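You operate a simulated robot arm through the tools that you are given. There is no shell and no other tool.

Carry out the task below with a simulated robot arm. There is one attempt and no reset: what you move stays moved.

## Task
Gauge the white and blue brackets; brush the thin one in its colour.
Fine: thin is under the film card's band; it stays put, the other goes in the green tray; probe and brush back. Set down upright: blue probe, green brush. A coat counts when it lies all over at full strength: go over it till it gets no stronger.

Only the result counts: the job must be done as asked and must still hold three seconds after the hand-in. Knocking over, shifting, dropping, spilling or breaking anything else fails it.

## Robot
A 7-joint arm with a two-finger gripper, fixed in place. Base frame: the origin is on the floor under the middle of its stand, x ahead of it, y to its left, z up; the work surface is at about z = 0.85. Lengths are in m, angles in degrees, forces in N, time in s.
With the tool pointing down near the work surface it reaches from about 0.34 to 0.72 m from the base axis. Its first joint turns from -66.0 to 66.0 degrees. Payload 2.45 kg.
The TCP is the grasp point between the finger pads, 0.026 m short of the fingertips. In the tool frame z runs along the fingers and y along their closing line. The gripper opens to 0.096 m; its body begins 0.069 m behind the TCP.
Orientation is that of the tool frame in the base frame, as a unit quaternion [x, y, z, w]. With the fingers straight down and closing along the base's y, the tool's x points along the base's -x, its y along +y and its z along -z.

## Interface
- The arm moves only by the tool arm_command. Its argument "targets" is a list of rows, each a list of 7 numbers: the shift along the tool's x, y, z in m, then the turn, a rotation vector about the tool's x, y, z in degrees, then the closure, from 0 (fully open) to 1 (shut). In form: [[x, y, z, ax, ay, az, claw], ...]. A call has 1 to 20 rows; each row is the pose to reach, as a shift and turn from the pose commanded when the call began, along the tool's axes at that moment. A row lasts 0.2 s, in which the tool goes at most 0.05 m and 8.6 degrees; a call with a longer step from one row to the next is refused whole, and so is a gripper value outside its range. A pose out of reach is approached as far as the arm can. The call stops where the force on the tool passes 60 N (or 10 N more than at its start, if that is more) or the arm is blocked; 0.2 s more then pass. Each finger travels about 0.05 m/s and halts on what it meets, pressing with about 37 N; the grip force reading is that of the motor and also rises with nothing between the fingers. The clock runs only during rows and for 0.2 s after the last one: add rows that repeat a pose to give the fingers time. The reply holds the time, the measured pose of the TCP, the force on the tool along the base axes, the opening and the grip force, in the units named above and with some noise, with the torque about the TCP (base axes, N m) and any sound that the robot's microphone picked up.
- Cameras (640 x 400 px; columns grow to the right, rows downward): "scene" is fixed at [0.175, -0.3994, 1.426]; the picture's right is [0.68, -0.73, 0.00], its down [-0.41, -0.38, -0.83] and it looks along [0.61, 0.57, -0.55] (base axes); focal length 253 px, centre (320, 200). "wrist" rides on the gripper at [0.082, 0.003, -0.098] in the tool frame; the picture's right is [-0.04, 1.00, 0.00], its down [-0.73, -0.03, -0.68] and it looks along [-0.68, -0.03, 0.73] (tool axes); focal length 256 px, centre (320, 200). There is no depth. A picture from a camera that has moved, and an enlarged one, comes with that camera's place and axes in the base frame and with its lens.
- snapshot(camera): a new picture of that camera. The clock stands still meanwhile.
- enlarge(camera, box): a new picture of the part [left, top, right, bottom] of that camera's present view, enlarged. The clock stands still meanwhile.
- close_job(): hands the job in; it is judged then, once.

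Places have to be worked out from the pictures, the camera data and where the tool is seen. Open the gripper and draw the arm clear of the work before you hand the job in, unless the task says otherwise.

The tools are called after "Request:" as a command line: name --pt "numbers of a row" for each row, then --argument value for the rest, lists and objects as JSON in quotes. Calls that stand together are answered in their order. arm_command: Moves the arm, as the interface text tells. Its arguments: {"type":"object","properties":{"targets":{"type":"array"}},"required":["targets"]} The other tools are called the same way: snapshot (camera) takes a picture; enlarge (camera, box) takes an enlarged picture of a part of a camera's view; close_job () hands the job in.

At the start:

```text
time: 0.0
tcp_pos: [0.4807, 0.0118, 1.3028]
tool_rot: [0.0, 1.0, 0.0, 0.0]
wrist_force: [-0.3, 0.1, 0.2]
ft_torque: [-0.01, 0.03, -0.01]
grip_width: 0.0961
gripper_force: 0.2
```

scene: 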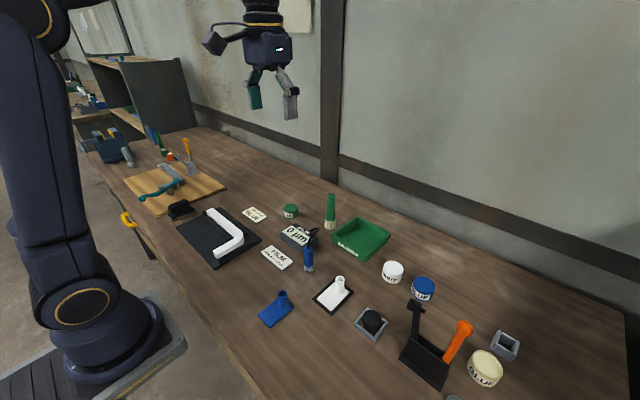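
wrist: 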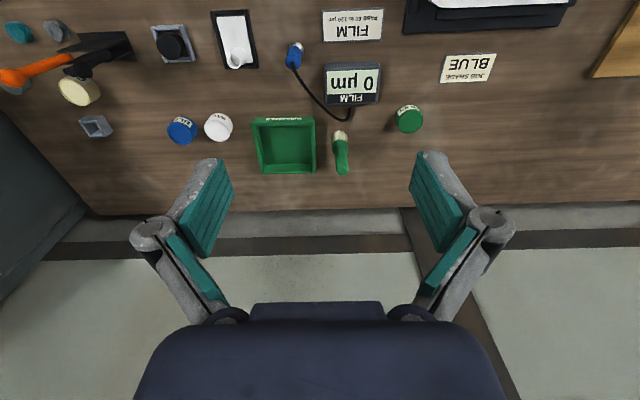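

I start by looking closer at the bench: the cards, the gauge, the brackets, and the cans.

Request:
enlarge --camera "scene" --box '[230, 180, 390, 280]'

Request:
enlarge --camera "scene" --box '[240, 250, 400, 350]'

Request:
enlarge --camera "scene" --box '[360, 240, 560, 400]'

Request:
enlarge --camera "wrist" --box '[120, 0, 360, 180]'

Request:
enlarge --camera "wrist" --box '[280, 0, 520, 180]'

```text
4.00 times, centred on (310, 230) of scene
camera zoom: at [0.175, -0.3994, 1.426], right [0.68, -0.73, 0.0], down [-0.41, -0.38, -0.83], along [0.61, 0.57, -0.55], focal length 1012 px, centre (360, 80)
```

zoom: 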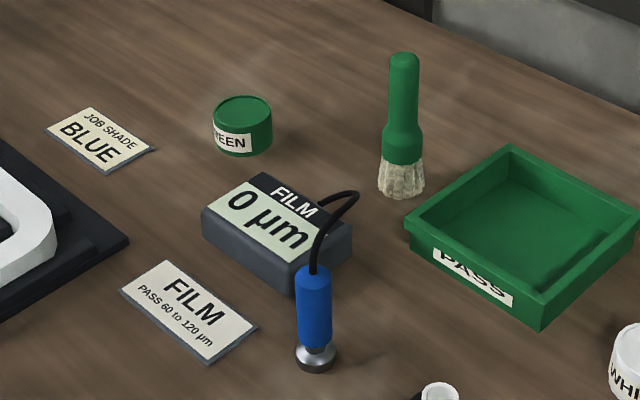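

```text
4.00 times, centred on (320, 300) of scene
camera zoom: at [0.175, -0.3994, 1.426], right [0.68, -0.73, 0.0], down [-0.41, -0.38, -0.83], along [0.61, 0.57, -0.55], focal length 1012 px, centre (320, -200)
```

zoom: 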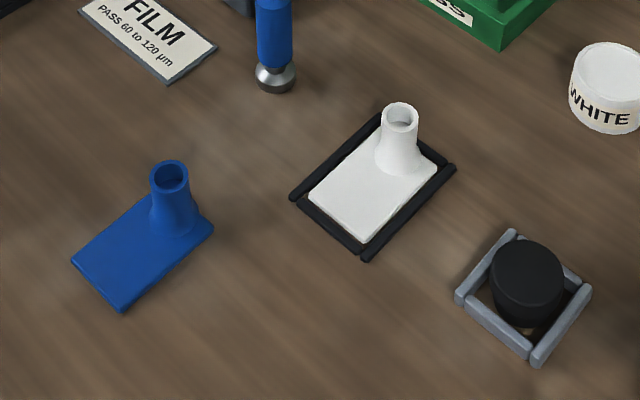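

```text
2.50 times, centred on (460, 320) of scene
camera zoom: at [0.175, -0.3994, 1.426], right [0.68, -0.73, 0.0], down [-0.41, -0.38, -0.83], along [0.61, 0.57, -0.55], focal length 633 px, centre (-30, -100)
```

zoom: 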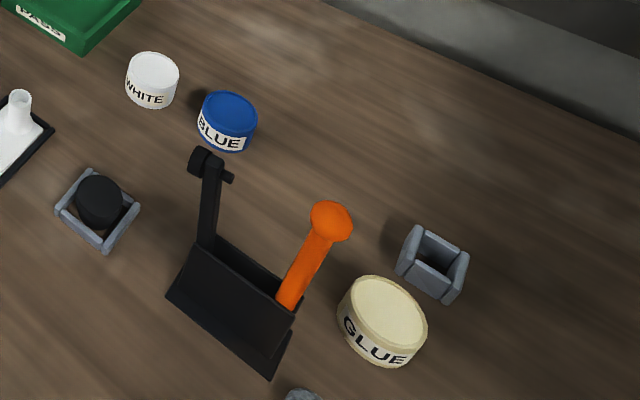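

```text
2.22 times, centred on (240, 90) of wrist
camera zoom: at [0.3998, 0.0153, 1.4014], right [0.04, 1.0, 0.0], down [0.73, -0.03, 0.68], along [0.68, -0.03, -0.73], focal length 569 px, centre (498, 444)
```

zoom: 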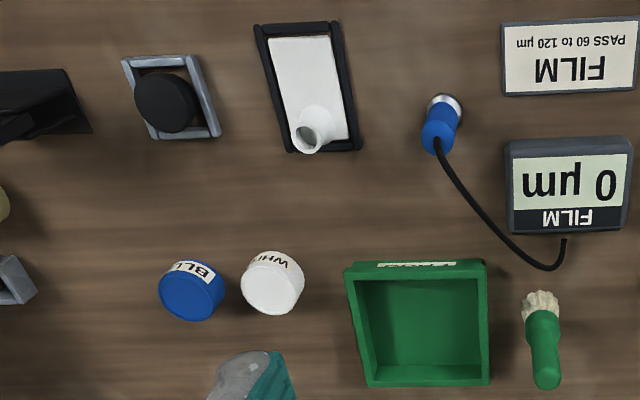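

```text
2.22 times, centred on (400, 90) of wrist
camera zoom: at [0.3998, 0.0153, 1.4014], right [0.04, 1.0, 0.0], down [0.73, -0.03, 0.68], along [0.68, -0.03, -0.73], focal length 569 px, centre (142, 444)
```

zoom: 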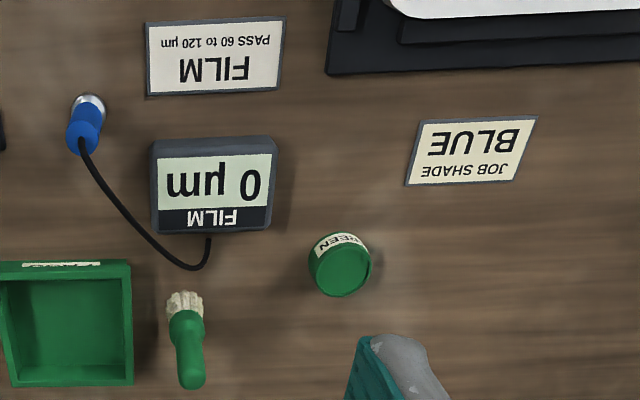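

The film card says PASS 60 to 120 µm, so thin means below 60 µm. I look over the rest of the bench for obstacles before moving.

Request:
enlarge --camera "scene" --box '[60, 100, 270, 280]'

Request:
enlarge --camera "scene" --box '[365, 250, 445, 310]'

Request:
enlarge --camera "wrist" --box '[0, 0, 200, 150]'

```text
2.22 times, centred on (165, 190) of scene
camera zoom: at [0.175, -0.3994, 1.426], right [0.68, -0.73, 0.0], down [-0.41, -0.38, -0.83], along [0.61, 0.57, -0.55], focal length 562 px, centre (664, 222)
```

zoom: 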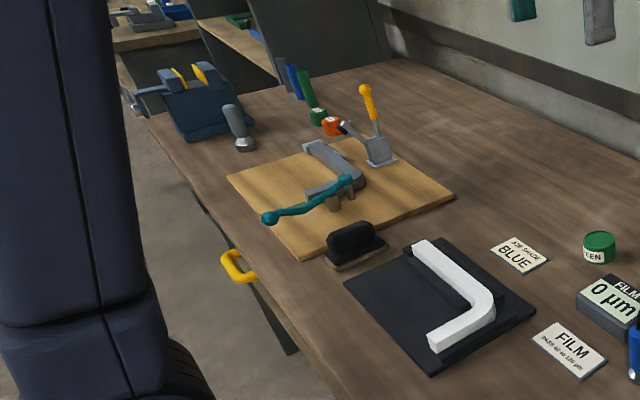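

```text
6.67 times, centred on (405, 280) of scene
camera zoom: at [0.175, -0.3994, 1.426], right [0.68, -0.73, 0.0], down [-0.41, -0.38, -0.83], along [0.61, 0.57, -0.55], focal length 1687 px, centre (-247, -333)
```

zoom: 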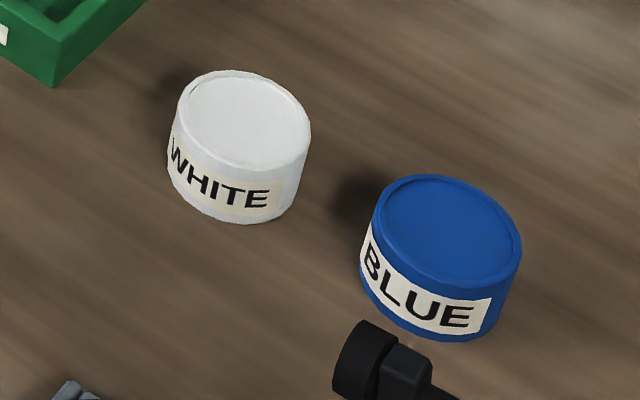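

```text
2.67 times, centred on (100, 75) of wrist
camera zoom: at [0.3998, 0.0153, 1.4014], right [0.04, 1.0, 0.0], down [0.73, -0.03, 0.68], along [0.68, -0.03, -0.73], focal length 683 px, centre (907, 533)
```

zoom: 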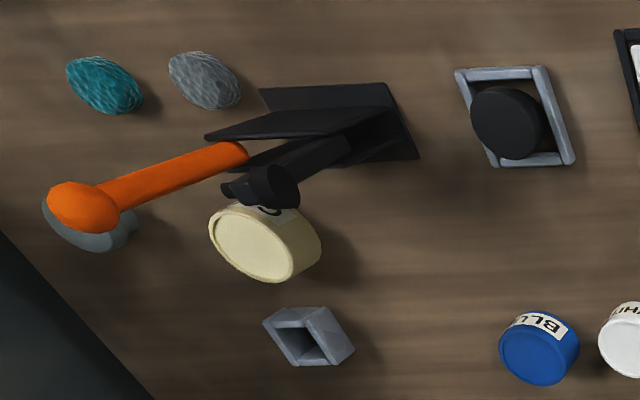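

The probe stands near (0.518, -0.032), the white bracket spans about x 0.46–0.53, y -0.12 to -0.17, and the blue one about x 0.33–0.40, y -0.05 to -0.10. I lower the arm clear of everything so the wrist camera gives closer views.

Request:
arm_command --pt "0.016 -0.014 0.04 0 0 0 0" --pt "0.032 -0.028 0.08 0 0 0 0" --pt "0.048 -0.042 0.12 0 0 0 0" --pt "0.064 -0.056 0.16 0 0 0 0" --pt "0.08 -0.07 0.2 0 0 0 0"

Request:
snapshot --camera "wrist"

Request:
snapshot --camera "scene"

```text
time: 1.2
tcp_pos: [0.4009, -0.0577, 1.1018]
tool_rot: [0.0, 1.0, 0.0, 0.0]
wrist_force: [0.3, -0.8, 0.0]
ft_torque: [0.02, 0.01, -0.02]
grip_width: 0.0961
gripper_force: 0.1
```

```text
taken
camera wrist: at [0.3194, -0.0539, 1.2014], right [0.04, 1.0, 0.0], down [0.73, -0.03, 0.68], along [0.68, -0.03, -0.73], focal length 256 px, centre (320, 200)
```

wrist: 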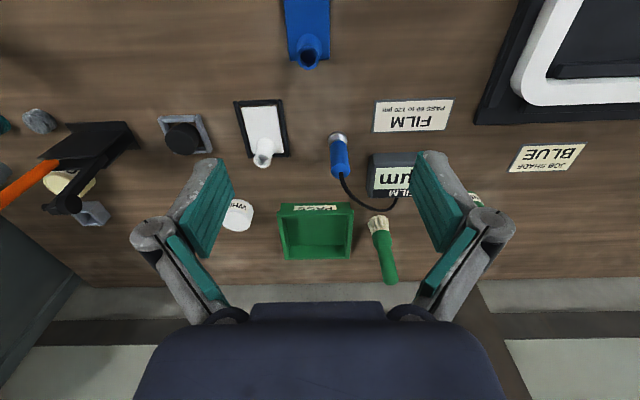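

```text
taken
```

scene: 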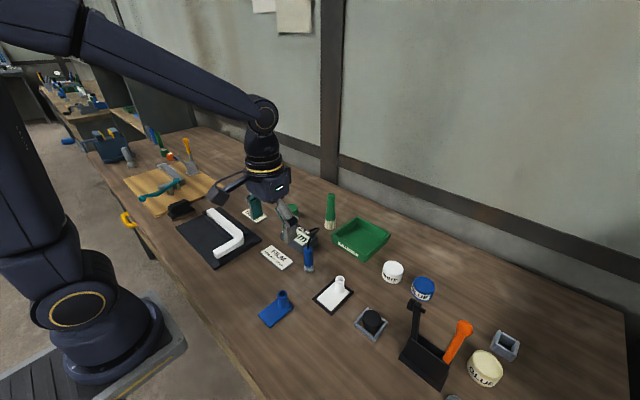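

The overview is clear; I enlarge the wrist view over the probe, brackets and brush to fix positions by triangulation.

Request:
enlarge --camera "wrist" --box '[220, 70, 420, 195]'

Request:
enlarge --camera "wrist" --box '[220, 0, 380, 100]'

Request:
enlarge --camera "wrist" --box '[220, 180, 420, 305]'

```text
3.20 times, centred on (320, 132) of wrist
camera zoom: at [0.3194, -0.0539, 1.2014], right [0.04, 1.0, 0.0], down [0.73, -0.03, 0.68], along [0.68, -0.03, -0.73], focal length 819 px, centre (320, 416)
```

zoom: 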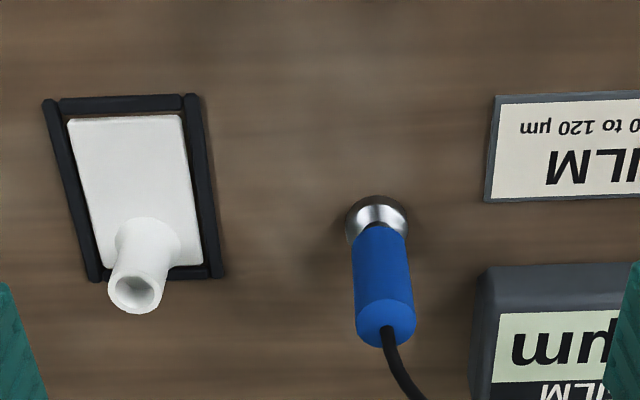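

```text
4.00 times, centred on (300, 50) of wrist
camera zoom: at [0.3194, -0.0539, 1.2014], right [0.04, 1.0, 0.0], down [0.73, -0.03, 0.68], along [0.68, -0.03, -0.73], focal length 1024 px, centre (400, 800)
```

zoom: 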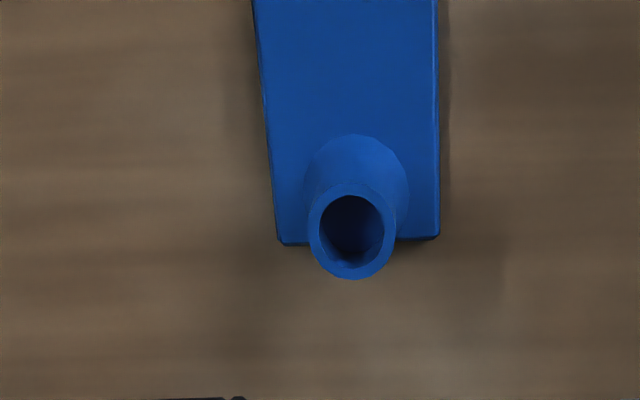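

```text
3.20 times, centred on (320, 242) of wrist
camera zoom: at [0.3194, -0.0539, 1.2014], right [0.04, 1.0, 0.0], down [0.73, -0.03, 0.68], along [0.68, -0.03, -0.73], focal length 819 px, centre (320, 64)
```

zoom: 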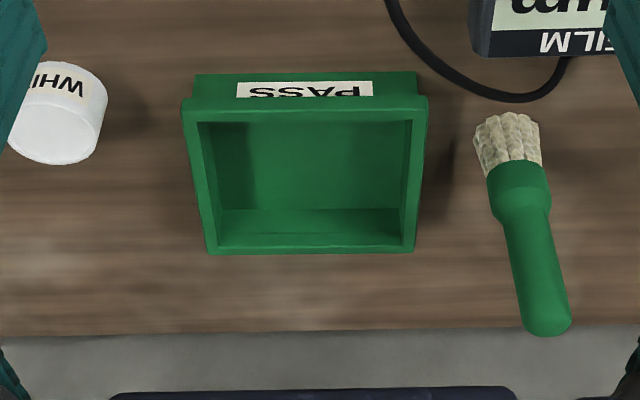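

The probe axis comes out near (0.5165, -0.035), its handle top near z 0.938 and about 24 mm thick. I move above it with the fingers half closed and check alignment.

Request:
arm_command --pt "-0.029 0.0057 0.018 0 0 0 0.1" --pt "-0.058 0.0114 0.036 0 0 0 0.25" --pt "-0.087 0.017 0.054 0 0 0 0.4" --pt "-0.1156 0.0227 0.072 0 0 0 0.4" --pt "-0.1156 0.0227 0.072 0 0 0 0.4" --pt "-0.1156 0.0227 0.072 0 0 0 0.4"

Request:
snapshot --camera "wrist"

Request:
enlarge --camera "scene" --box '[230, 160, 390, 280]'

```text
time: 2.6
tcp_pos: [0.5164, -0.0347, 1.0306]
tool_rot: [0.0, 1.0, 0.0, -0.001]
wrist_force: [0.3, 0.4, 0.0]
ft_torque: [0.01, 0.01, 0.01]
grip_width: 0.0577
gripper_force: 0.0
```

```text
taken
camera wrist: at [0.4347, -0.0321, 1.128], right [0.04, 1.0, 0.0], down [0.73, -0.03, 0.68], along [0.68, -0.03, -0.73], focal length 256 px, centre (320, 200)
```

wrist: 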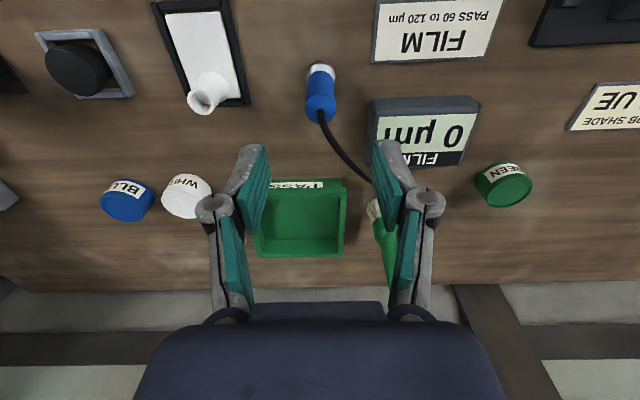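

```text
3.33 times, centred on (310, 220) of scene
camera zoom: at [0.175, -0.3994, 1.426], right [0.68, -0.73, 0.0], down [-0.41, -0.38, -0.83], along [0.61, 0.57, -0.55], focal length 844 px, centre (353, 133)
```

zoom: 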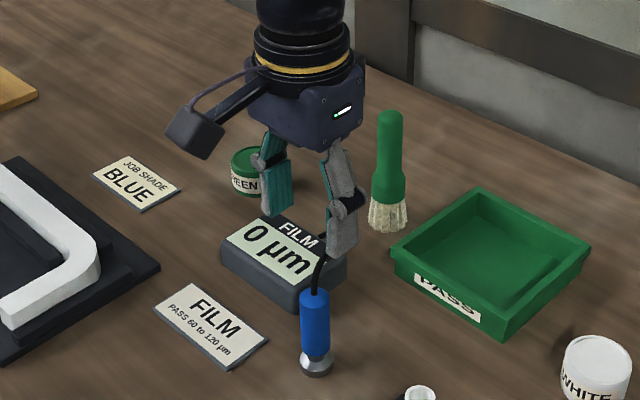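

The reading is near where I aimed; I enlarge the wrist view around the probe to refine its axis.

Request:
enlarge --camera "wrist" --box '[270, 50, 370, 130]'

```text
5.00 times, centred on (320, 90) of wrist
camera zoom: at [0.4347, -0.0321, 1.128], right [0.04, 1.0, 0.0], down [0.73, -0.03, 0.68], along [0.68, -0.03, -0.73], focal length 1280 px, centre (320, 750)
```

zoom: 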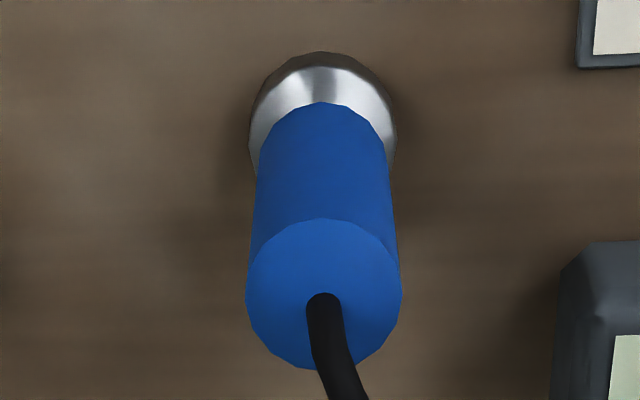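

The probe axis is confirmed at about (0.517, -0.035). I descend to z 0.912 around the handle, staying half open.

Request:
arm_command --pt "-0.0003 0 0.03 0 0 0 0.4" --pt "-0.0005 0 0.06 0 0 0 0.4" --pt "-0.0005 0 0.09 0 0 0 0.4" --pt "-0.0005 0 0.118 0 0 0 0.4" --pt "-0.0005 0 0.118 0 0 0 0.4"

Request:
snapshot --camera "wrist"

Request:
enlarge --camera "scene" --box '[250, 190, 370, 280]'

```text
time: 3.8
tcp_pos: [0.5206, -0.0362, 0.9108]
tool_rot: [0.0, 1.0, 0.0, 0.0]
wrist_force: [0.1, 0.3, 0.4]
ft_torque: [-0.01, 0.01, 0.01]
grip_width: 0.0575
gripper_force: 0.0
```

```text
taken
camera wrist: at [0.4377, -0.0327, 1.0097], right [0.04, 1.0, 0.0], down [0.73, -0.03, 0.68], along [0.68, -0.03, -0.73], focal length 256 px, centre (320, 200)
```

wrist: 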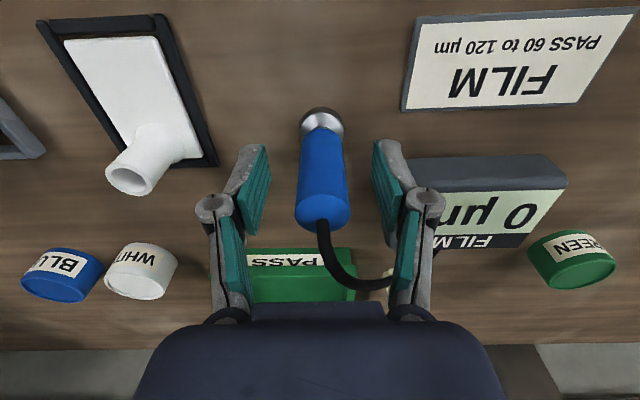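

```text
4.44 times, centred on (310, 235) of scene
camera zoom: at [0.175, -0.3994, 1.426], right [0.68, -0.73, 0.0], down [-0.41, -0.38, -0.83], along [0.61, 0.57, -0.55], focal length 1125 px, centre (364, 44)
```

zoom: 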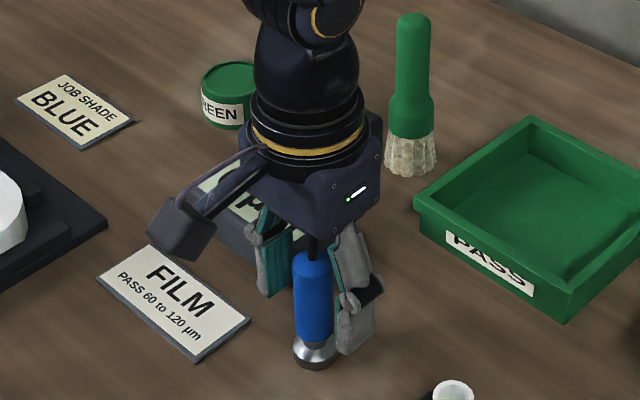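

The handle sits centred between the pads. I close the gripper on it.

Request:
arm_command --pt "0 0 0 0 0 0 0.6" --pt "0 0 0 0 0 0 0.8" --pt "0 0 0 0 0 0 1.0" --pt "0 0 0 0 0 0 1.0" --pt "0 0 0 0 0 0 1.0"

Request:
snapshot --camera "wrist"

```text
time: 5.0
tcp_pos: [0.5193, -0.0355, 0.9121]
tool_rot: [0.0, 1.0, 0.0, 0.0]
wrist_force: [-0.1, 2.1, 1.9]
ft_torque: [0.08, -0.01, 0.02]
grip_width: 0.0231
gripper_force: 36.8
```

```text
taken
camera wrist: at [0.4377, -0.0325, 1.0102], right [0.04, 1.0, 0.0], down [0.73, -0.03, 0.68], along [0.68, -0.03, -0.73], focal length 256 px, centre (320, 200)
```

wrist: 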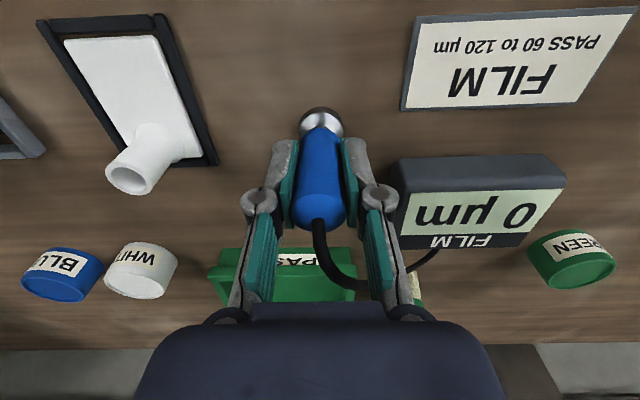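

The probe is held (23 mm width, 37 N). I lift it straight up and carry it over the flat part of the white bracket, around (0.483, -0.144).

Request:
arm_command --pt "0 0 -0.03 0 0 0 1.0" --pt "0 0 -0.06 0 0 0 1.0" --pt "0.009 -0.028 -0.06 0 0 0 1.0" --pt "0.018 -0.056 -0.06 0 0 0 1.0" --pt "0.026 -0.083 -0.06 0 0 0 1.0" --pt "0.034 -0.1093 -0.06 0 0 0 1.0" --pt "0.034 -0.1093 -0.06 0 0 0 1.0"

Request:
snapshot --camera "wrist"

Request:
enlarge --camera "scene" --box '[250, 190, 410, 320]'

```text
time: 6.6
tcp_pos: [0.4848, -0.1456, 0.9723]
tool_rot: [-0.001, 1.0, -0.001, 0.0]
wrist_force: [0.8, 0.9, -1.0]
ft_torque: [-0.01, 0.03, -0.01]
grip_width: 0.0229
gripper_force: 37.0
```

```text
taken
camera wrist: at [0.4028, -0.1419, 1.0706], right [0.04, 1.0, 0.0], down [0.73, -0.03, 0.68], along [0.68, -0.03, -0.73], focal length 256 px, centre (320, 200)
```

wrist: 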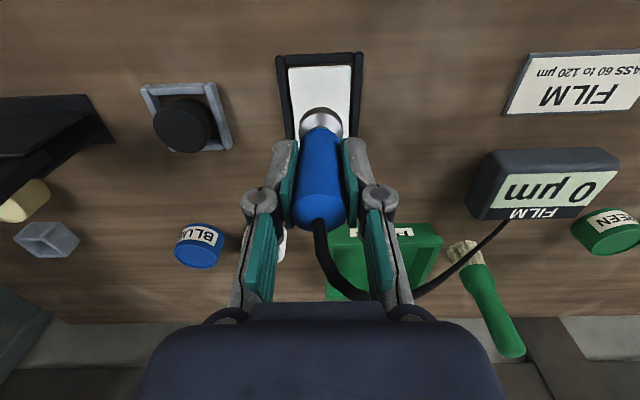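

```text
3.08 times, centred on (330, 255) of scene
camera zoom: at [0.175, -0.3994, 1.426], right [0.68, -0.73, 0.0], down [-0.41, -0.38, -0.83], along [0.61, 0.57, -0.55], focal length 779 px, centre (289, 31)
```

zoom: 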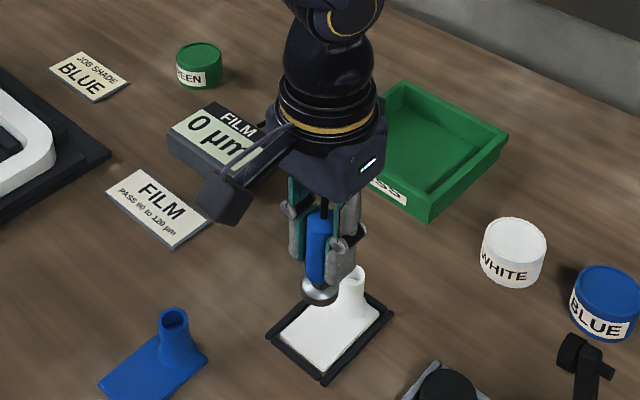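

The probe is centred over the white plate's flat part. I lower it to just above the surface, then in small steps.

Request:
arm_command --pt "0 0 0.02 0 0 0 1.0" --pt "0 0 0.04 0 0 0 1.0" --pt "0 0 0.046 0 0 0 1.0" --pt "0 0 0.048 0 0 0 1.0" --pt "0 0 0.049 0 0 0 1.0"

Request:
enlarge --camera "scene" --box '[250, 210, 410, 310]'

```text
time: 7.8
tcp_pos: [0.4843, -0.1459, 0.9243]
tool_rot: [0.0, 1.0, 0.0, 0.0]
wrist_force: [0.4, -0.2, -1.1]
ft_torque: [0.03, 0.02, -0.02]
grip_width: 0.0231
gripper_force: 37.5
```

```text
4.00 times, centred on (330, 260) of scene
camera zoom: at [0.175, -0.3994, 1.426], right [0.68, -0.73, 0.0], down [-0.41, -0.38, -0.83], along [0.61, 0.57, -0.55], focal length 1012 px, centre (280, -40)
```

zoom: 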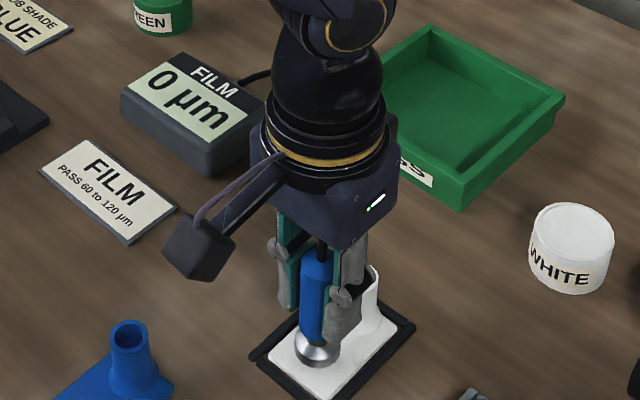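

No contact force yet and the gauge still reads 0 µm. I go down a further few millimetres in 1 mm steps.

Request:
arm_command --pt "0 0 0.001 0 0 0 1.0" --pt "0 0 0.002 0 0 0 1.0" --pt "0 0 0.003 0 0 0 1.0"

Request:
enlarge --camera "scene" --box '[250, 210, 410, 310]'

```text
time: 8.6
tcp_pos: [0.4845, -0.1437, 0.9207]
tool_rot: [-0.001, 1.0, 0.0, 0.0]
wrist_force: [0.1, 0.3, -0.5]
ft_torque: [0.02, -0.02, 0.0]
grip_width: 0.0231
gripper_force: 36.9
```

```text
4.00 times, centred on (330, 260) of scene
camera zoom: at [0.175, -0.3994, 1.426], right [0.68, -0.73, 0.0], down [-0.41, -0.38, -0.83], along [0.61, 0.57, -0.55], focal length 1012 px, centre (280, -40)
```

zoom: 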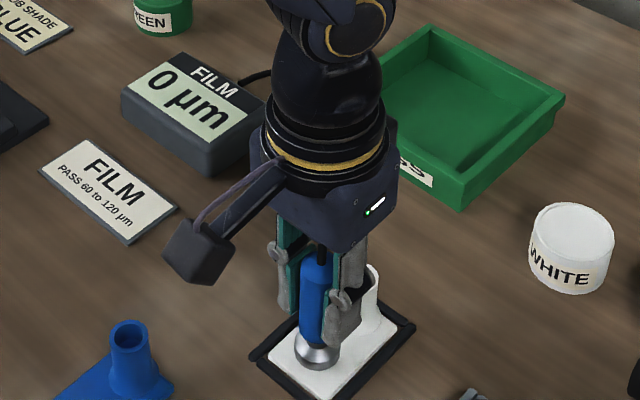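

Request:
arm_command --pt "0 0 0.001 0 0 0 1.0" --pt "0 0 0.002 0 0 0 1.0"

Request:
enlarge --camera "scene" --box '[250, 210, 410, 310]'

```text
time: 9.2
tcp_pos: [0.4847, -0.1444, 0.9193]
tool_rot: [0.0, 1.0, 0.0, -0.001]
wrist_force: [1.0, -0.1, -0.4]
ft_torque: [0.01, 0.02, 0.01]
grip_width: 0.0229
gripper_force: 36.8
```

```text
4.00 times, centred on (330, 260) of scene
camera zoom: at [0.175, -0.3994, 1.426], right [0.68, -0.73, 0.0], down [-0.41, -0.38, -0.83], along [0.61, 0.57, -0.55], focal length 1012 px, centre (280, -40)
```

zoom: 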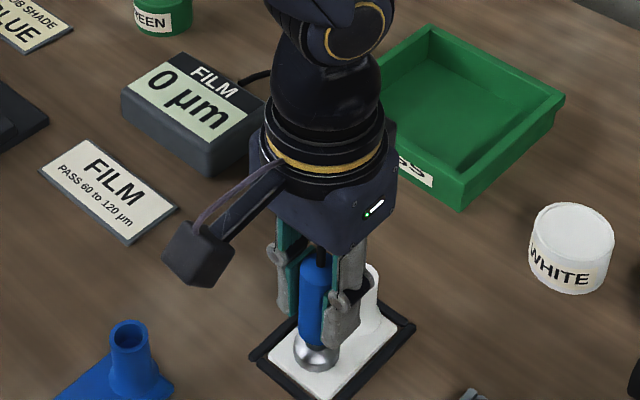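

Still no contact force (about 0 N) and 0 µm. I continue down 1 mm at a time.

Request:
arm_command --pt "0 0 0.001 0 0 0 1.0" --pt "0 0 0.001 0 0 0 1.0"

Request:
enlarge --camera "scene" --box '[250, 210, 410, 310]'

```text
time: 9.8
tcp_pos: [0.485, -0.1438, 0.917]
tool_rot: [0.0, 1.0, 0.0, 0.0]
wrist_force: [-1.3, 0.1, 3.4]
ft_torque: [-0.02, 0.08, -0.01]
grip_width: 0.0229
gripper_force: 36.9
```

```text
4.00 times, centred on (330, 260) of scene
camera zoom: at [0.1749, -0.3993, 1.4261], right [0.68, -0.73, 0.0], down [-0.41, -0.38, -0.83], along [0.61, 0.57, -0.55], focal length 1012 px, centre (280, -40)
```

zoom: 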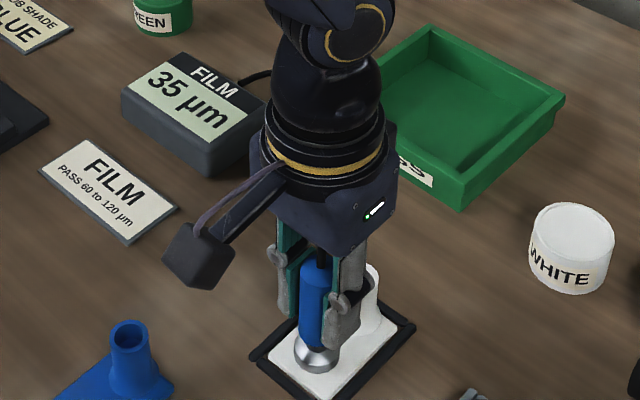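

Contact at about 3.5 N and the gauge shows 35 µm. I press a hair more and hold to see whether the reading is settled.

Request:
arm_command --pt "0 0 0.0006 0 0 0 1.0" --pt "0 0 0.0006 0 0 0 1.0" --pt "0 0 0.0006 0 0 0 1.0"

Request:
enlarge --camera "scene" --box '[250, 210, 410, 310]'

Request:
enlarge --camera "wrist" --box '[260, 40, 380, 140]'

```text
time: 10.6
tcp_pos: [0.4846, -0.1449, 0.9171]
tool_rot: [0.0, 1.0, 0.0, 0.001]
wrist_force: [-1.0, 2.8, 14.4]
ft_torque: [-0.01, 0.13, -0.02]
grip_width: 0.023
gripper_force: 37.7
```

```text
4.00 times, centred on (330, 260) of scene
camera zoom: at [0.1747, -0.3992, 1.4261], right [0.68, -0.73, 0.0], down [-0.41, -0.38, -0.83], along [0.61, 0.57, -0.55], focal length 1012 px, centre (280, -40)
```

zoom: 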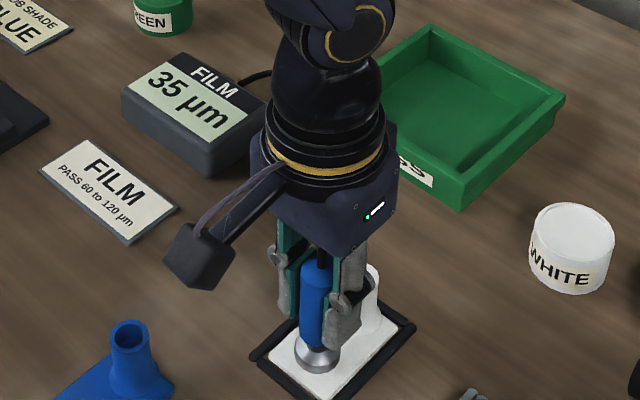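

```text
4.00 times, centred on (320, 90) of wrist
camera zoom: at [0.4022, -0.1412, 1.0157], right [0.04, 1.0, 0.0], down [0.73, -0.03, 0.68], along [0.68, -0.03, -0.73], focal length 1024 px, centre (320, 640)
```

zoom: 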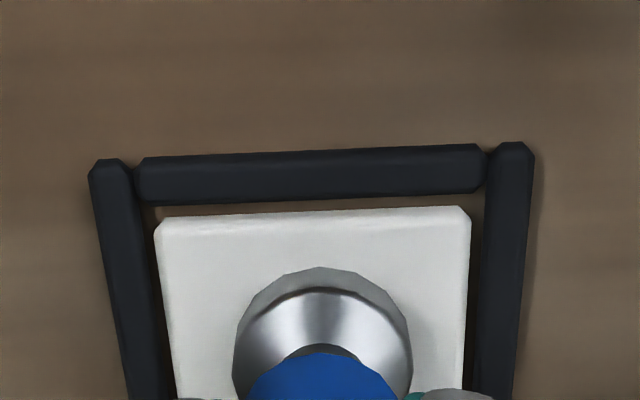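

The white bracket reads a settled 35 µm, below the 60 µm band. I lift off and carry the probe over the blue plate's flat part near (0.357, -0.070).

Request:
arm_command --pt "0 0 -0.03 0 0 0 1.0" --pt "0 0 -0.065 0 0 0 1.0" --pt "0.03 0.018 -0.065 0 0 0 1.0" --pt "0.06 0.036 -0.065 0 0 0 1.0" --pt "0.09 0.054 -0.065 0 0 0 1.0" --pt "0.11 0.066 -0.065 0 0 0 1.0" --pt "0.126 0.0746 -0.065 0 0 0 1.0" --pt "0.126 0.0746 -0.065 0 0 0 1.0"

Request:
snapshot --camera "wrist"

Request:
enlarge --camera "scene" --box '[190, 210, 370, 350]'

```text
time: 12.4
tcp_pos: [0.3588, -0.0696, 0.9815]
tool_rot: [0.001, 1.0, 0.0, 0.0]
wrist_force: [-0.2, 0.2, -1.3]
ft_torque: [-0.02, 0.03, 0.0]
grip_width: 0.0227
gripper_force: 36.9
```

```text
taken
camera wrist: at [0.276, -0.0662, 1.0808], right [0.04, 1.0, 0.0], down [0.73, -0.03, 0.68], along [0.68, -0.03, -0.73], focal length 256 px, centre (320, 200)
```

wrist: 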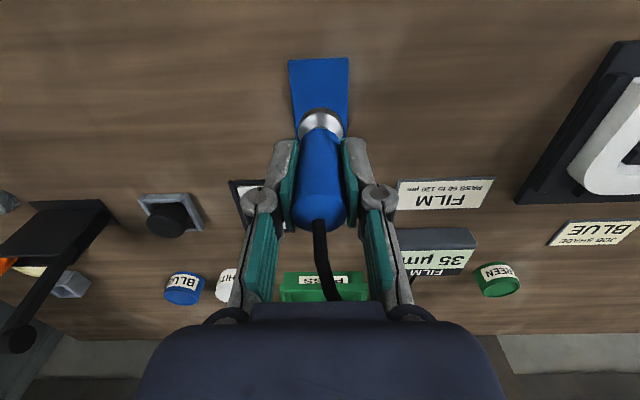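

```text
2.86 times, centred on (280, 280) of scene
camera zoom: at [0.175, -0.3993, 1.426], right [0.68, -0.73, 0.0], down [-0.41, -0.38, -0.83], along [0.61, 0.57, -0.55], focal length 723 px, centre (434, -29)
```

zoom: 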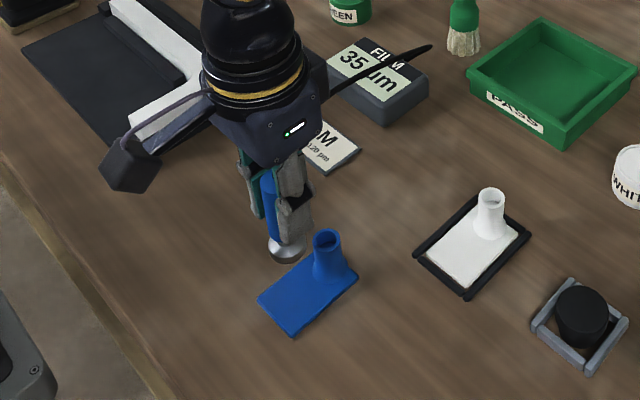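

The gauge holds the last value (35) until a new contact. The probe is centred over the blue plate, so I lower it close to the surface.

Request:
arm_command --pt "0 0 0.02 0 0 0 1.0" --pt "0 0 0.04 0 0 0 1.0" --pt "0 0 0.055 0 0 0 1.0" --pt "0 0 0.06 0 0 0 1.0" --pt "0 0 0.0615 0 0 0 1.0"

Request:
enlarge --camera "scene" --box '[230, 210, 350, 340]'

```text
time: 13.6
tcp_pos: [0.3577, -0.0708, 0.9219]
tool_rot: [-0.001, 1.0, 0.0, 0.0]
wrist_force: [-0.1, 0.2, -1.2]
ft_torque: [-0.01, -0.03, 0.03]
grip_width: 0.0233
gripper_force: 37.5
```

```text
3.08 times, centred on (290, 275) of scene
camera zoom: at [0.175, -0.3994, 1.426], right [0.68, -0.73, 0.0], down [-0.41, -0.38, -0.83], along [0.61, 0.57, -0.55], focal length 779 px, centre (412, -31)
```

zoom: 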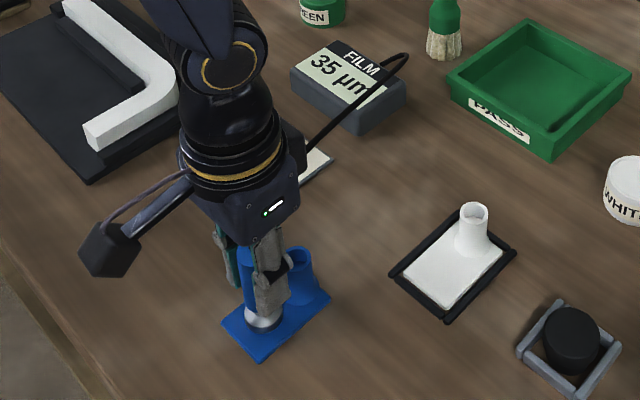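

No contact yet. I go down in 1 mm steps until force appears.

Request:
arm_command --pt "0 0 0.001 0 0 0 1.0" --pt "0 0 0.002 0 0 0 1.0" --pt "0 0 0.0027 0 0 0 1.0"

Request:
enlarge --camera "scene" --box '[230, 210, 350, 340]'

```text
time: 14.4
tcp_pos: [0.3569, -0.0697, 0.9178]
tool_rot: [0.0, 1.0, 0.0, 0.0]
wrist_force: [-0.1, -0.3, -0.5]
ft_torque: [0.0, 0.03, -0.04]
grip_width: 0.0229
gripper_force: 36.8
```

```text
3.08 times, centred on (290, 275) of scene
camera zoom: at [0.175, -0.3994, 1.426], right [0.68, -0.73, 0.0], down [-0.41, -0.38, -0.83], along [0.61, 0.57, -0.55], focal length 779 px, centre (412, -31)
```

zoom: 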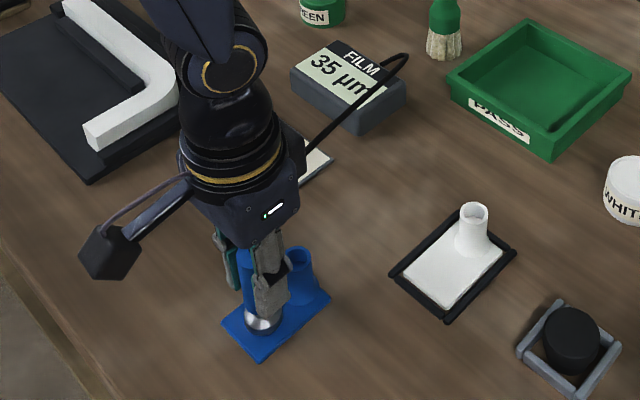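

Request:
arm_command --pt "0 0 0.0008 0 0 0 1.0" --pt "0 0 0.0012 0 0 0 1.0"

Request:
enlarge --camera "scene" --box '[230, 210, 350, 340]'

```text
time: 15.0
tcp_pos: [0.3572, -0.0697, 0.9171]
tool_rot: [0.0, 1.0, -0.001, 0.0]
wrist_force: [-4.3, -1.3, 19.1]
ft_torque: [-0.19, 0.2, 0.01]
grip_width: 0.023
gripper_force: 37.0
```

```text
3.08 times, centred on (290, 275) of scene
camera zoom: at [0.1747, -0.3993, 1.4261], right [0.68, -0.73, 0.0], down [-0.41, -0.38, -0.83], along [0.61, 0.57, -0.55], focal length 779 px, centre (412, -31)
```

zoom: 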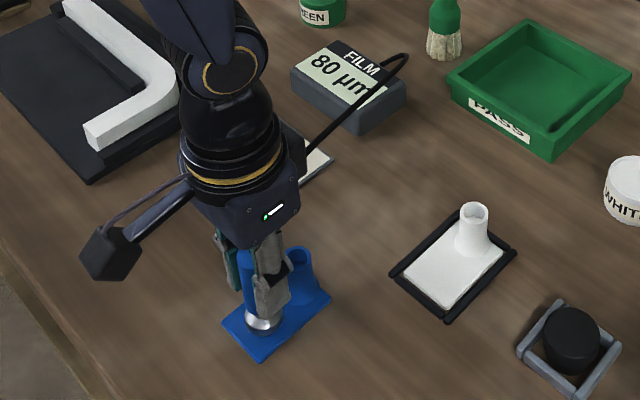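

The blue one shows 80 µm; I verify the digits in a closer view before leaving.

Request:
enlarge --camera "scene" --box '[270, 215, 330, 255]'

```text
10.00 times, centred on (300, 235) of scene
camera zoom: at [0.1747, -0.3993, 1.4261], right [0.68, -0.73, 0.0], down [-0.41, -0.38, -0.83], along [0.61, 0.57, -0.55], focal length 2531 px, centre (520, -150)
```

zoom: 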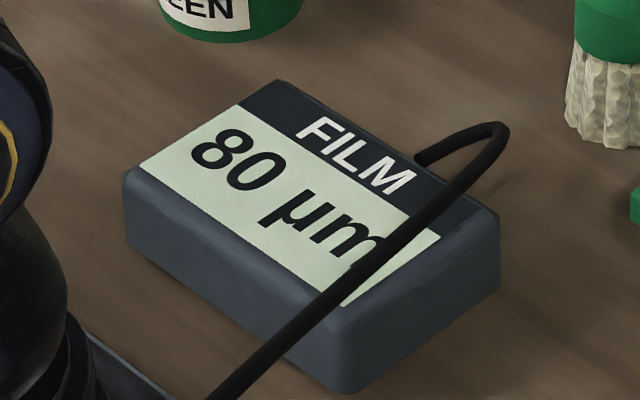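

Blue = 80 µm (inside the band), white = 35 µm (thin). I lift off and take the probe back above its original spot.

Request:
arm_command --pt "0 0 -0.035 0 0 0 1.0" --pt "0 0 -0.07 0 0 0 1.0" --pt "-0.035 0.0075 -0.07 0 0 0 1.0" --pt "-0.075 0.0162 -0.07 0 0 0 1.0" --pt "-0.115 0.025 -0.07 0 0 0 1.0" --pt "-0.145 0.0315 -0.07 0 0 0 1.0" --pt "-0.16 0.0347 -0.07 0 0 0 1.0" --pt "-0.16 0.0347 -0.05 0 0 0 1.0" --pt "-0.16 0.0347 -0.03 0 0 0 1.0" --pt "-0.16 0.0347 -0.015 0 0 0 1.0"

Request:
snapshot --camera "wrist"

Request:
enlarge --camera "scene" --box '[250, 190, 370, 280]'

```text
time: 17.2
tcp_pos: [0.5174, -0.0352, 0.9306]
tool_rot: [0.001, 1.0, 0.0, 0.001]
wrist_force: [0.3, -0.7, -1.0]
ft_torque: [-0.01, -0.03, 0.02]
grip_width: 0.0228
gripper_force: 37.2
```

```text
taken
camera wrist: at [0.4366, -0.0321, 1.0297], right [0.04, 1.0, 0.0], down [0.73, -0.03, 0.68], along [0.68, -0.03, -0.73], focal length 256 px, centre (320, 200)
```

wrist: 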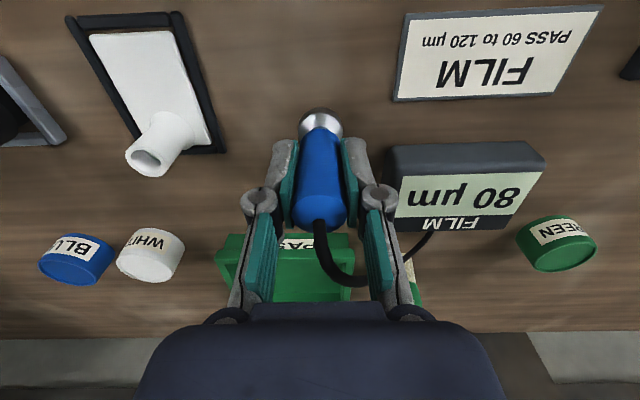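

```text
4.44 times, centred on (310, 235) of scene
camera zoom: at [0.175, -0.3994, 1.426], right [0.68, -0.73, 0.0], down [-0.41, -0.38, -0.83], along [0.61, 0.57, -0.55], focal length 1125 px, centre (364, 44)
```

zoom: 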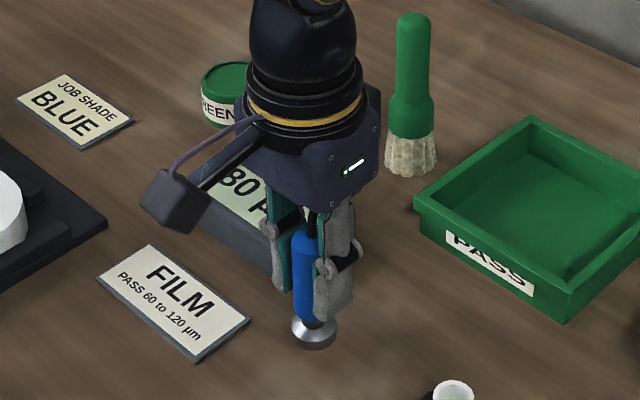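

The probe hangs over its spot about 18 mm up. I lower it gently to the bench.

Request:
arm_command --pt "0 0 0.009 0 0 0 1.0" --pt "0 0 0.0155 0 0 0 1.0" --pt "0 0 0.017 0 0 0 1.0" --pt "0 0 0.018 0 0 0 1.0"

```text
time: 18.2
tcp_pos: [0.5176, -0.0349, 0.9144]
tool_rot: [0.0, 1.0, 0.0, 0.0]
wrist_force: [0.6, -0.2, -1.5]
ft_torque: [-0.04, 0.03, -0.01]
grip_width: 0.0231
gripper_force: 36.9
```

Request:
arm_command --pt "0 0 0.0008 0 0 0 1.0" --pt "0 0 0.0014 0 0 0 1.0"

```text
time: 18.8
tcp_pos: [0.5187, -0.0358, 0.9121]
tool_rot: [0.001, 1.0, 0.0, 0.0]
wrist_force: [0.4, 0.4, -1.1]
ft_torque: [0.0, -0.01, 0.04]
grip_width: 0.0226
gripper_force: 37.0
```

Still hanging free (about -1 N). I lower another 0.6 mm at a time to touch down.

Request:
arm_command --pt "0 0 0.0006 0 0 0 1.0" --pt "0 0 0.0006 0 0 0 1.0"

Request:
enlarge --camera "scene" --box '[280, 230, 340, 280]'

```text
time: 19.4
tcp_pos: [0.5184, -0.0349, 0.912]
tool_rot: [0.0, 1.0, 0.0, 0.0]
wrist_force: [1.1, 0.5, -0.6]
ft_torque: [0.03, 0.02, -0.02]
grip_width: 0.0231
gripper_force: 37.1
```

```text
8.00 times, centred on (310, 255) of scene
camera zoom: at [0.175, -0.3994, 1.426], right [0.68, -0.73, 0.0], down [-0.41, -0.38, -0.83], along [0.61, 0.57, -0.55], focal length 2024 px, centre (400, -240)
```

zoom: 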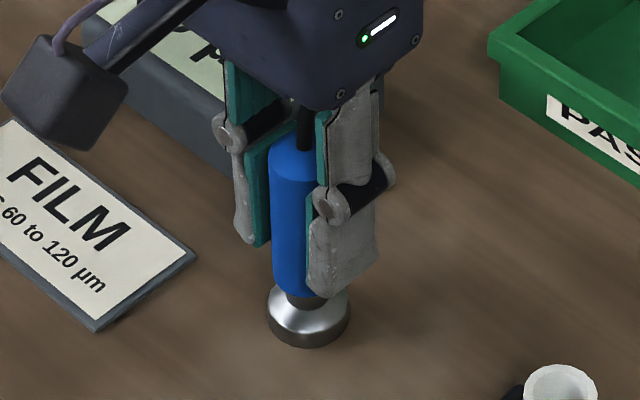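

Request:
arm_command --pt "0 0 0.0006 0 0 0 1.0" --pt "0 0 0.0006 0 0 0 1.0"

```text
time: 20.0
tcp_pos: [0.52, -0.0351, 0.9116]
tool_rot: [0.001, 1.0, 0.0, 0.0]
wrist_force: [-2.0, 1.3, 4.8]
ft_torque: [0.01, 0.12, -0.04]
grip_width: 0.0229
gripper_force: 37.3
```

Touchdown (about 5 N up). I open the fingers to about 58 mm, as on the way in, and wait before rising.

Request:
arm_command --pt "0 0 0 0 0 0 0.7" --pt "0 0 0 0 0 0 0.5" --pt "0 0 0 0 0 0 0.4" --pt "0 0 0 0 0 0 0.4" --pt "0 0 0 0 0 0 0.4"

Request:
snapshot --camera "wrist"

```text
time: 21.2
tcp_pos: [0.5179, -0.0348, 0.9124]
tool_rot: [0.001, 1.0, 0.0, 0.0]
wrist_force: [-0.3, 0.6, -1.2]
ft_torque: [-0.01, -0.03, 0.01]
grip_width: 0.0576
gripper_force: 0.0
```

```text
taken
camera wrist: at [0.4364, -0.0318, 1.0098], right [0.04, 1.0, 0.0], down [0.73, -0.03, 0.68], along [0.68, -0.03, -0.73], focal length 256 px, centre (320, 200)
```

wrist: 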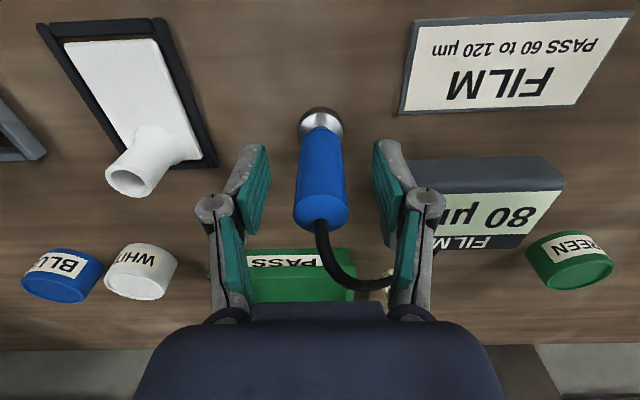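

The probe stands upright on its own. I rise clear and move toward the brush for a closer look.

Request:
arm_command --pt "0 0 -0.035 0 0 0 0.4" --pt "0 0 -0.07 0 0 0 0.4" --pt "0 0 -0.11 0 0 0 0.4" --pt "0 0 -0.15 0 0 0 0.4" --pt "-0.02 0.02 -0.17 0 0 0 0.4" --pt "-0.05 0.05 -0.17 0 0 0 0.4" --pt "-0.083 0.075 -0.17 0 0 0 0.4" --pt "-0.083 0.075 -0.17 0 0 0 0.4"

Request:
snapshot --camera "wrist"

Request:
enlarge --camera "scene" --box '[250, 170, 410, 290]'

```text
time: 23.0
tcp_pos: [0.6025, 0.041, 1.0818]
tool_rot: [0.0, 1.0, 0.0, 0.0]
wrist_force: [-0.3, 1.2, 0.5]
ft_torque: [-0.01, 0.04, -0.01]
grip_width: 0.0575
gripper_force: 0.0
```

```text
taken
camera wrist: at [0.5194, 0.0448, 1.1805], right [0.04, 1.0, 0.0], down [0.73, -0.03, 0.68], along [0.68, -0.03, -0.73], focal length 256 px, centre (320, 200)
```

wrist: 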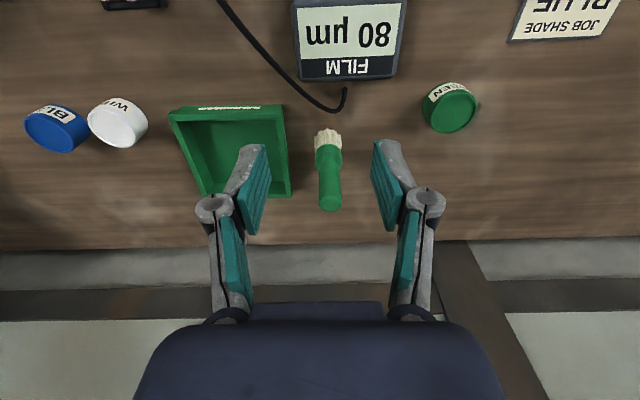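

```text
3.33 times, centred on (330, 230) of scene
camera zoom: at [0.175, -0.3993, 1.426], right [0.68, -0.73, 0.0], down [-0.41, -0.38, -0.83], along [0.61, 0.57, -0.55], focal length 844 px, centre (287, 100)
```

zoom: 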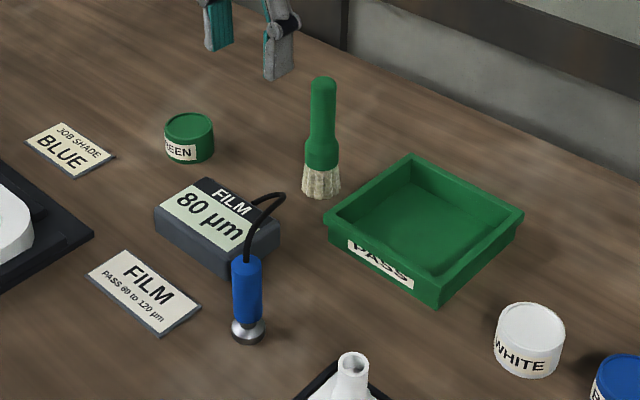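

Request:
enlarge --camera "wrist" --box '[280, 110, 380, 220]'

Request:
enlarge --camera "wrist" --box '[20, 80, 180, 180]'

```text
3.64 times, centred on (330, 165) of wrist
camera zoom: at [0.5194, 0.0448, 1.1805], right [0.04, 1.0, 0.0], down [0.73, -0.03, 0.68], along [0.68, -0.03, -0.73], focal length 931 px, centre (284, 327)
```

zoom: 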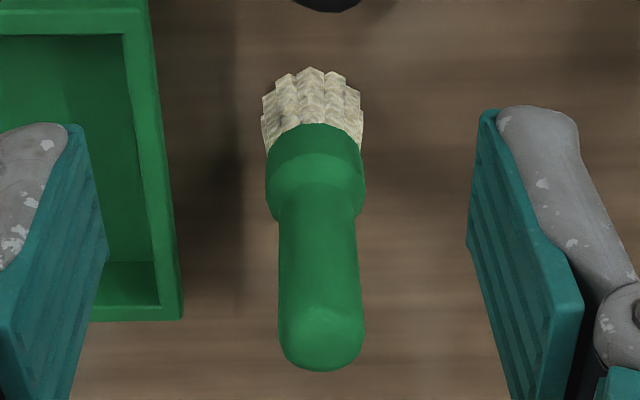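

```text
4.00 times, centred on (100, 130) of wrist
camera zoom: at [0.5194, 0.0448, 1.1805], right [0.04, 1.0, 0.0], down [0.73, -0.03, 0.68], along [0.68, -0.03, -0.73], focal length 1024 px, centre (1200, 480)
```

zoom: 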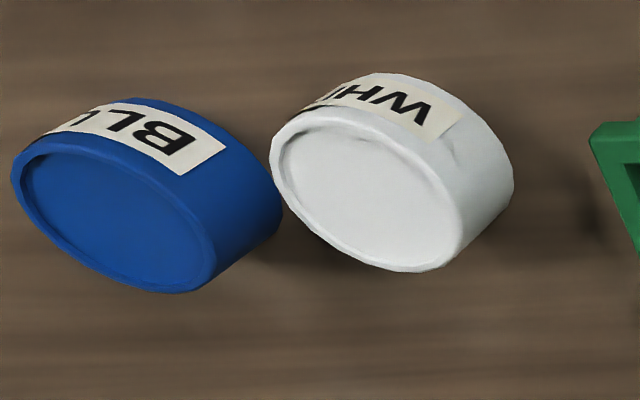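

The brush axis comes out near (0.712, 0.049) with its handle top near z 0.985. I move above it and check reach and alignment.

Request:
arm_command --pt "-0.03 0.003 0.01 0 0 0 0.4" --pt "-0.06 0.006 0.02 0 0 0 0.4" --pt "-0.09 0.008 0.03 0 0 0 0.4" --pt "-0.111 0.009 0.036 0 0 0 0.4" --pt "-0.111 0.009 0.036 0 0 0 0.4"

Request:
enlarge --camera "wrist" --box '[240, 40, 400, 200]'

Request:
enlarge --camera "scene" --box '[270, 140, 390, 230]'

```text
time: 24.2
tcp_pos: [0.714, 0.0473, 1.0456]
tool_rot: [0.0, 1.0, 0.0, -0.001]
wrist_force: [-0.4, 0.0, 0.0]
ft_torque: [0.02, -0.03, 0.03]
grip_width: 0.0577
gripper_force: 0.1
```

```text
2.50 times, centred on (320, 120) of wrist
camera zoom: at [0.6313, 0.0513, 1.1433], right [0.04, 1.0, 0.0], down [0.73, -0.03, 0.68], along [0.68, -0.03, -0.73], focal length 640 px, centre (320, 400)
```

zoom: 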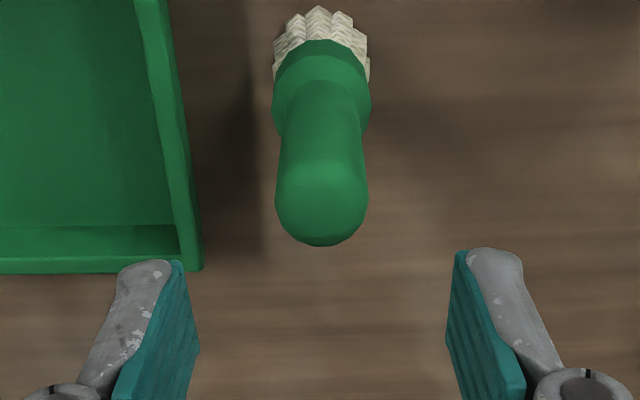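

```text
4.44 times, centred on (330, 185) of scene
camera zoom: at [0.175, -0.3994, 1.426], right [0.68, -0.73, 0.0], down [-0.41, -0.38, -0.83], along [0.61, 0.57, -0.55], focal length 1125 px, centre (276, 267)
```

zoom: 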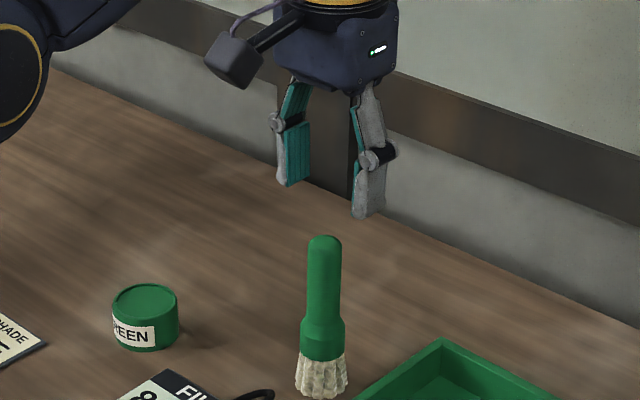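

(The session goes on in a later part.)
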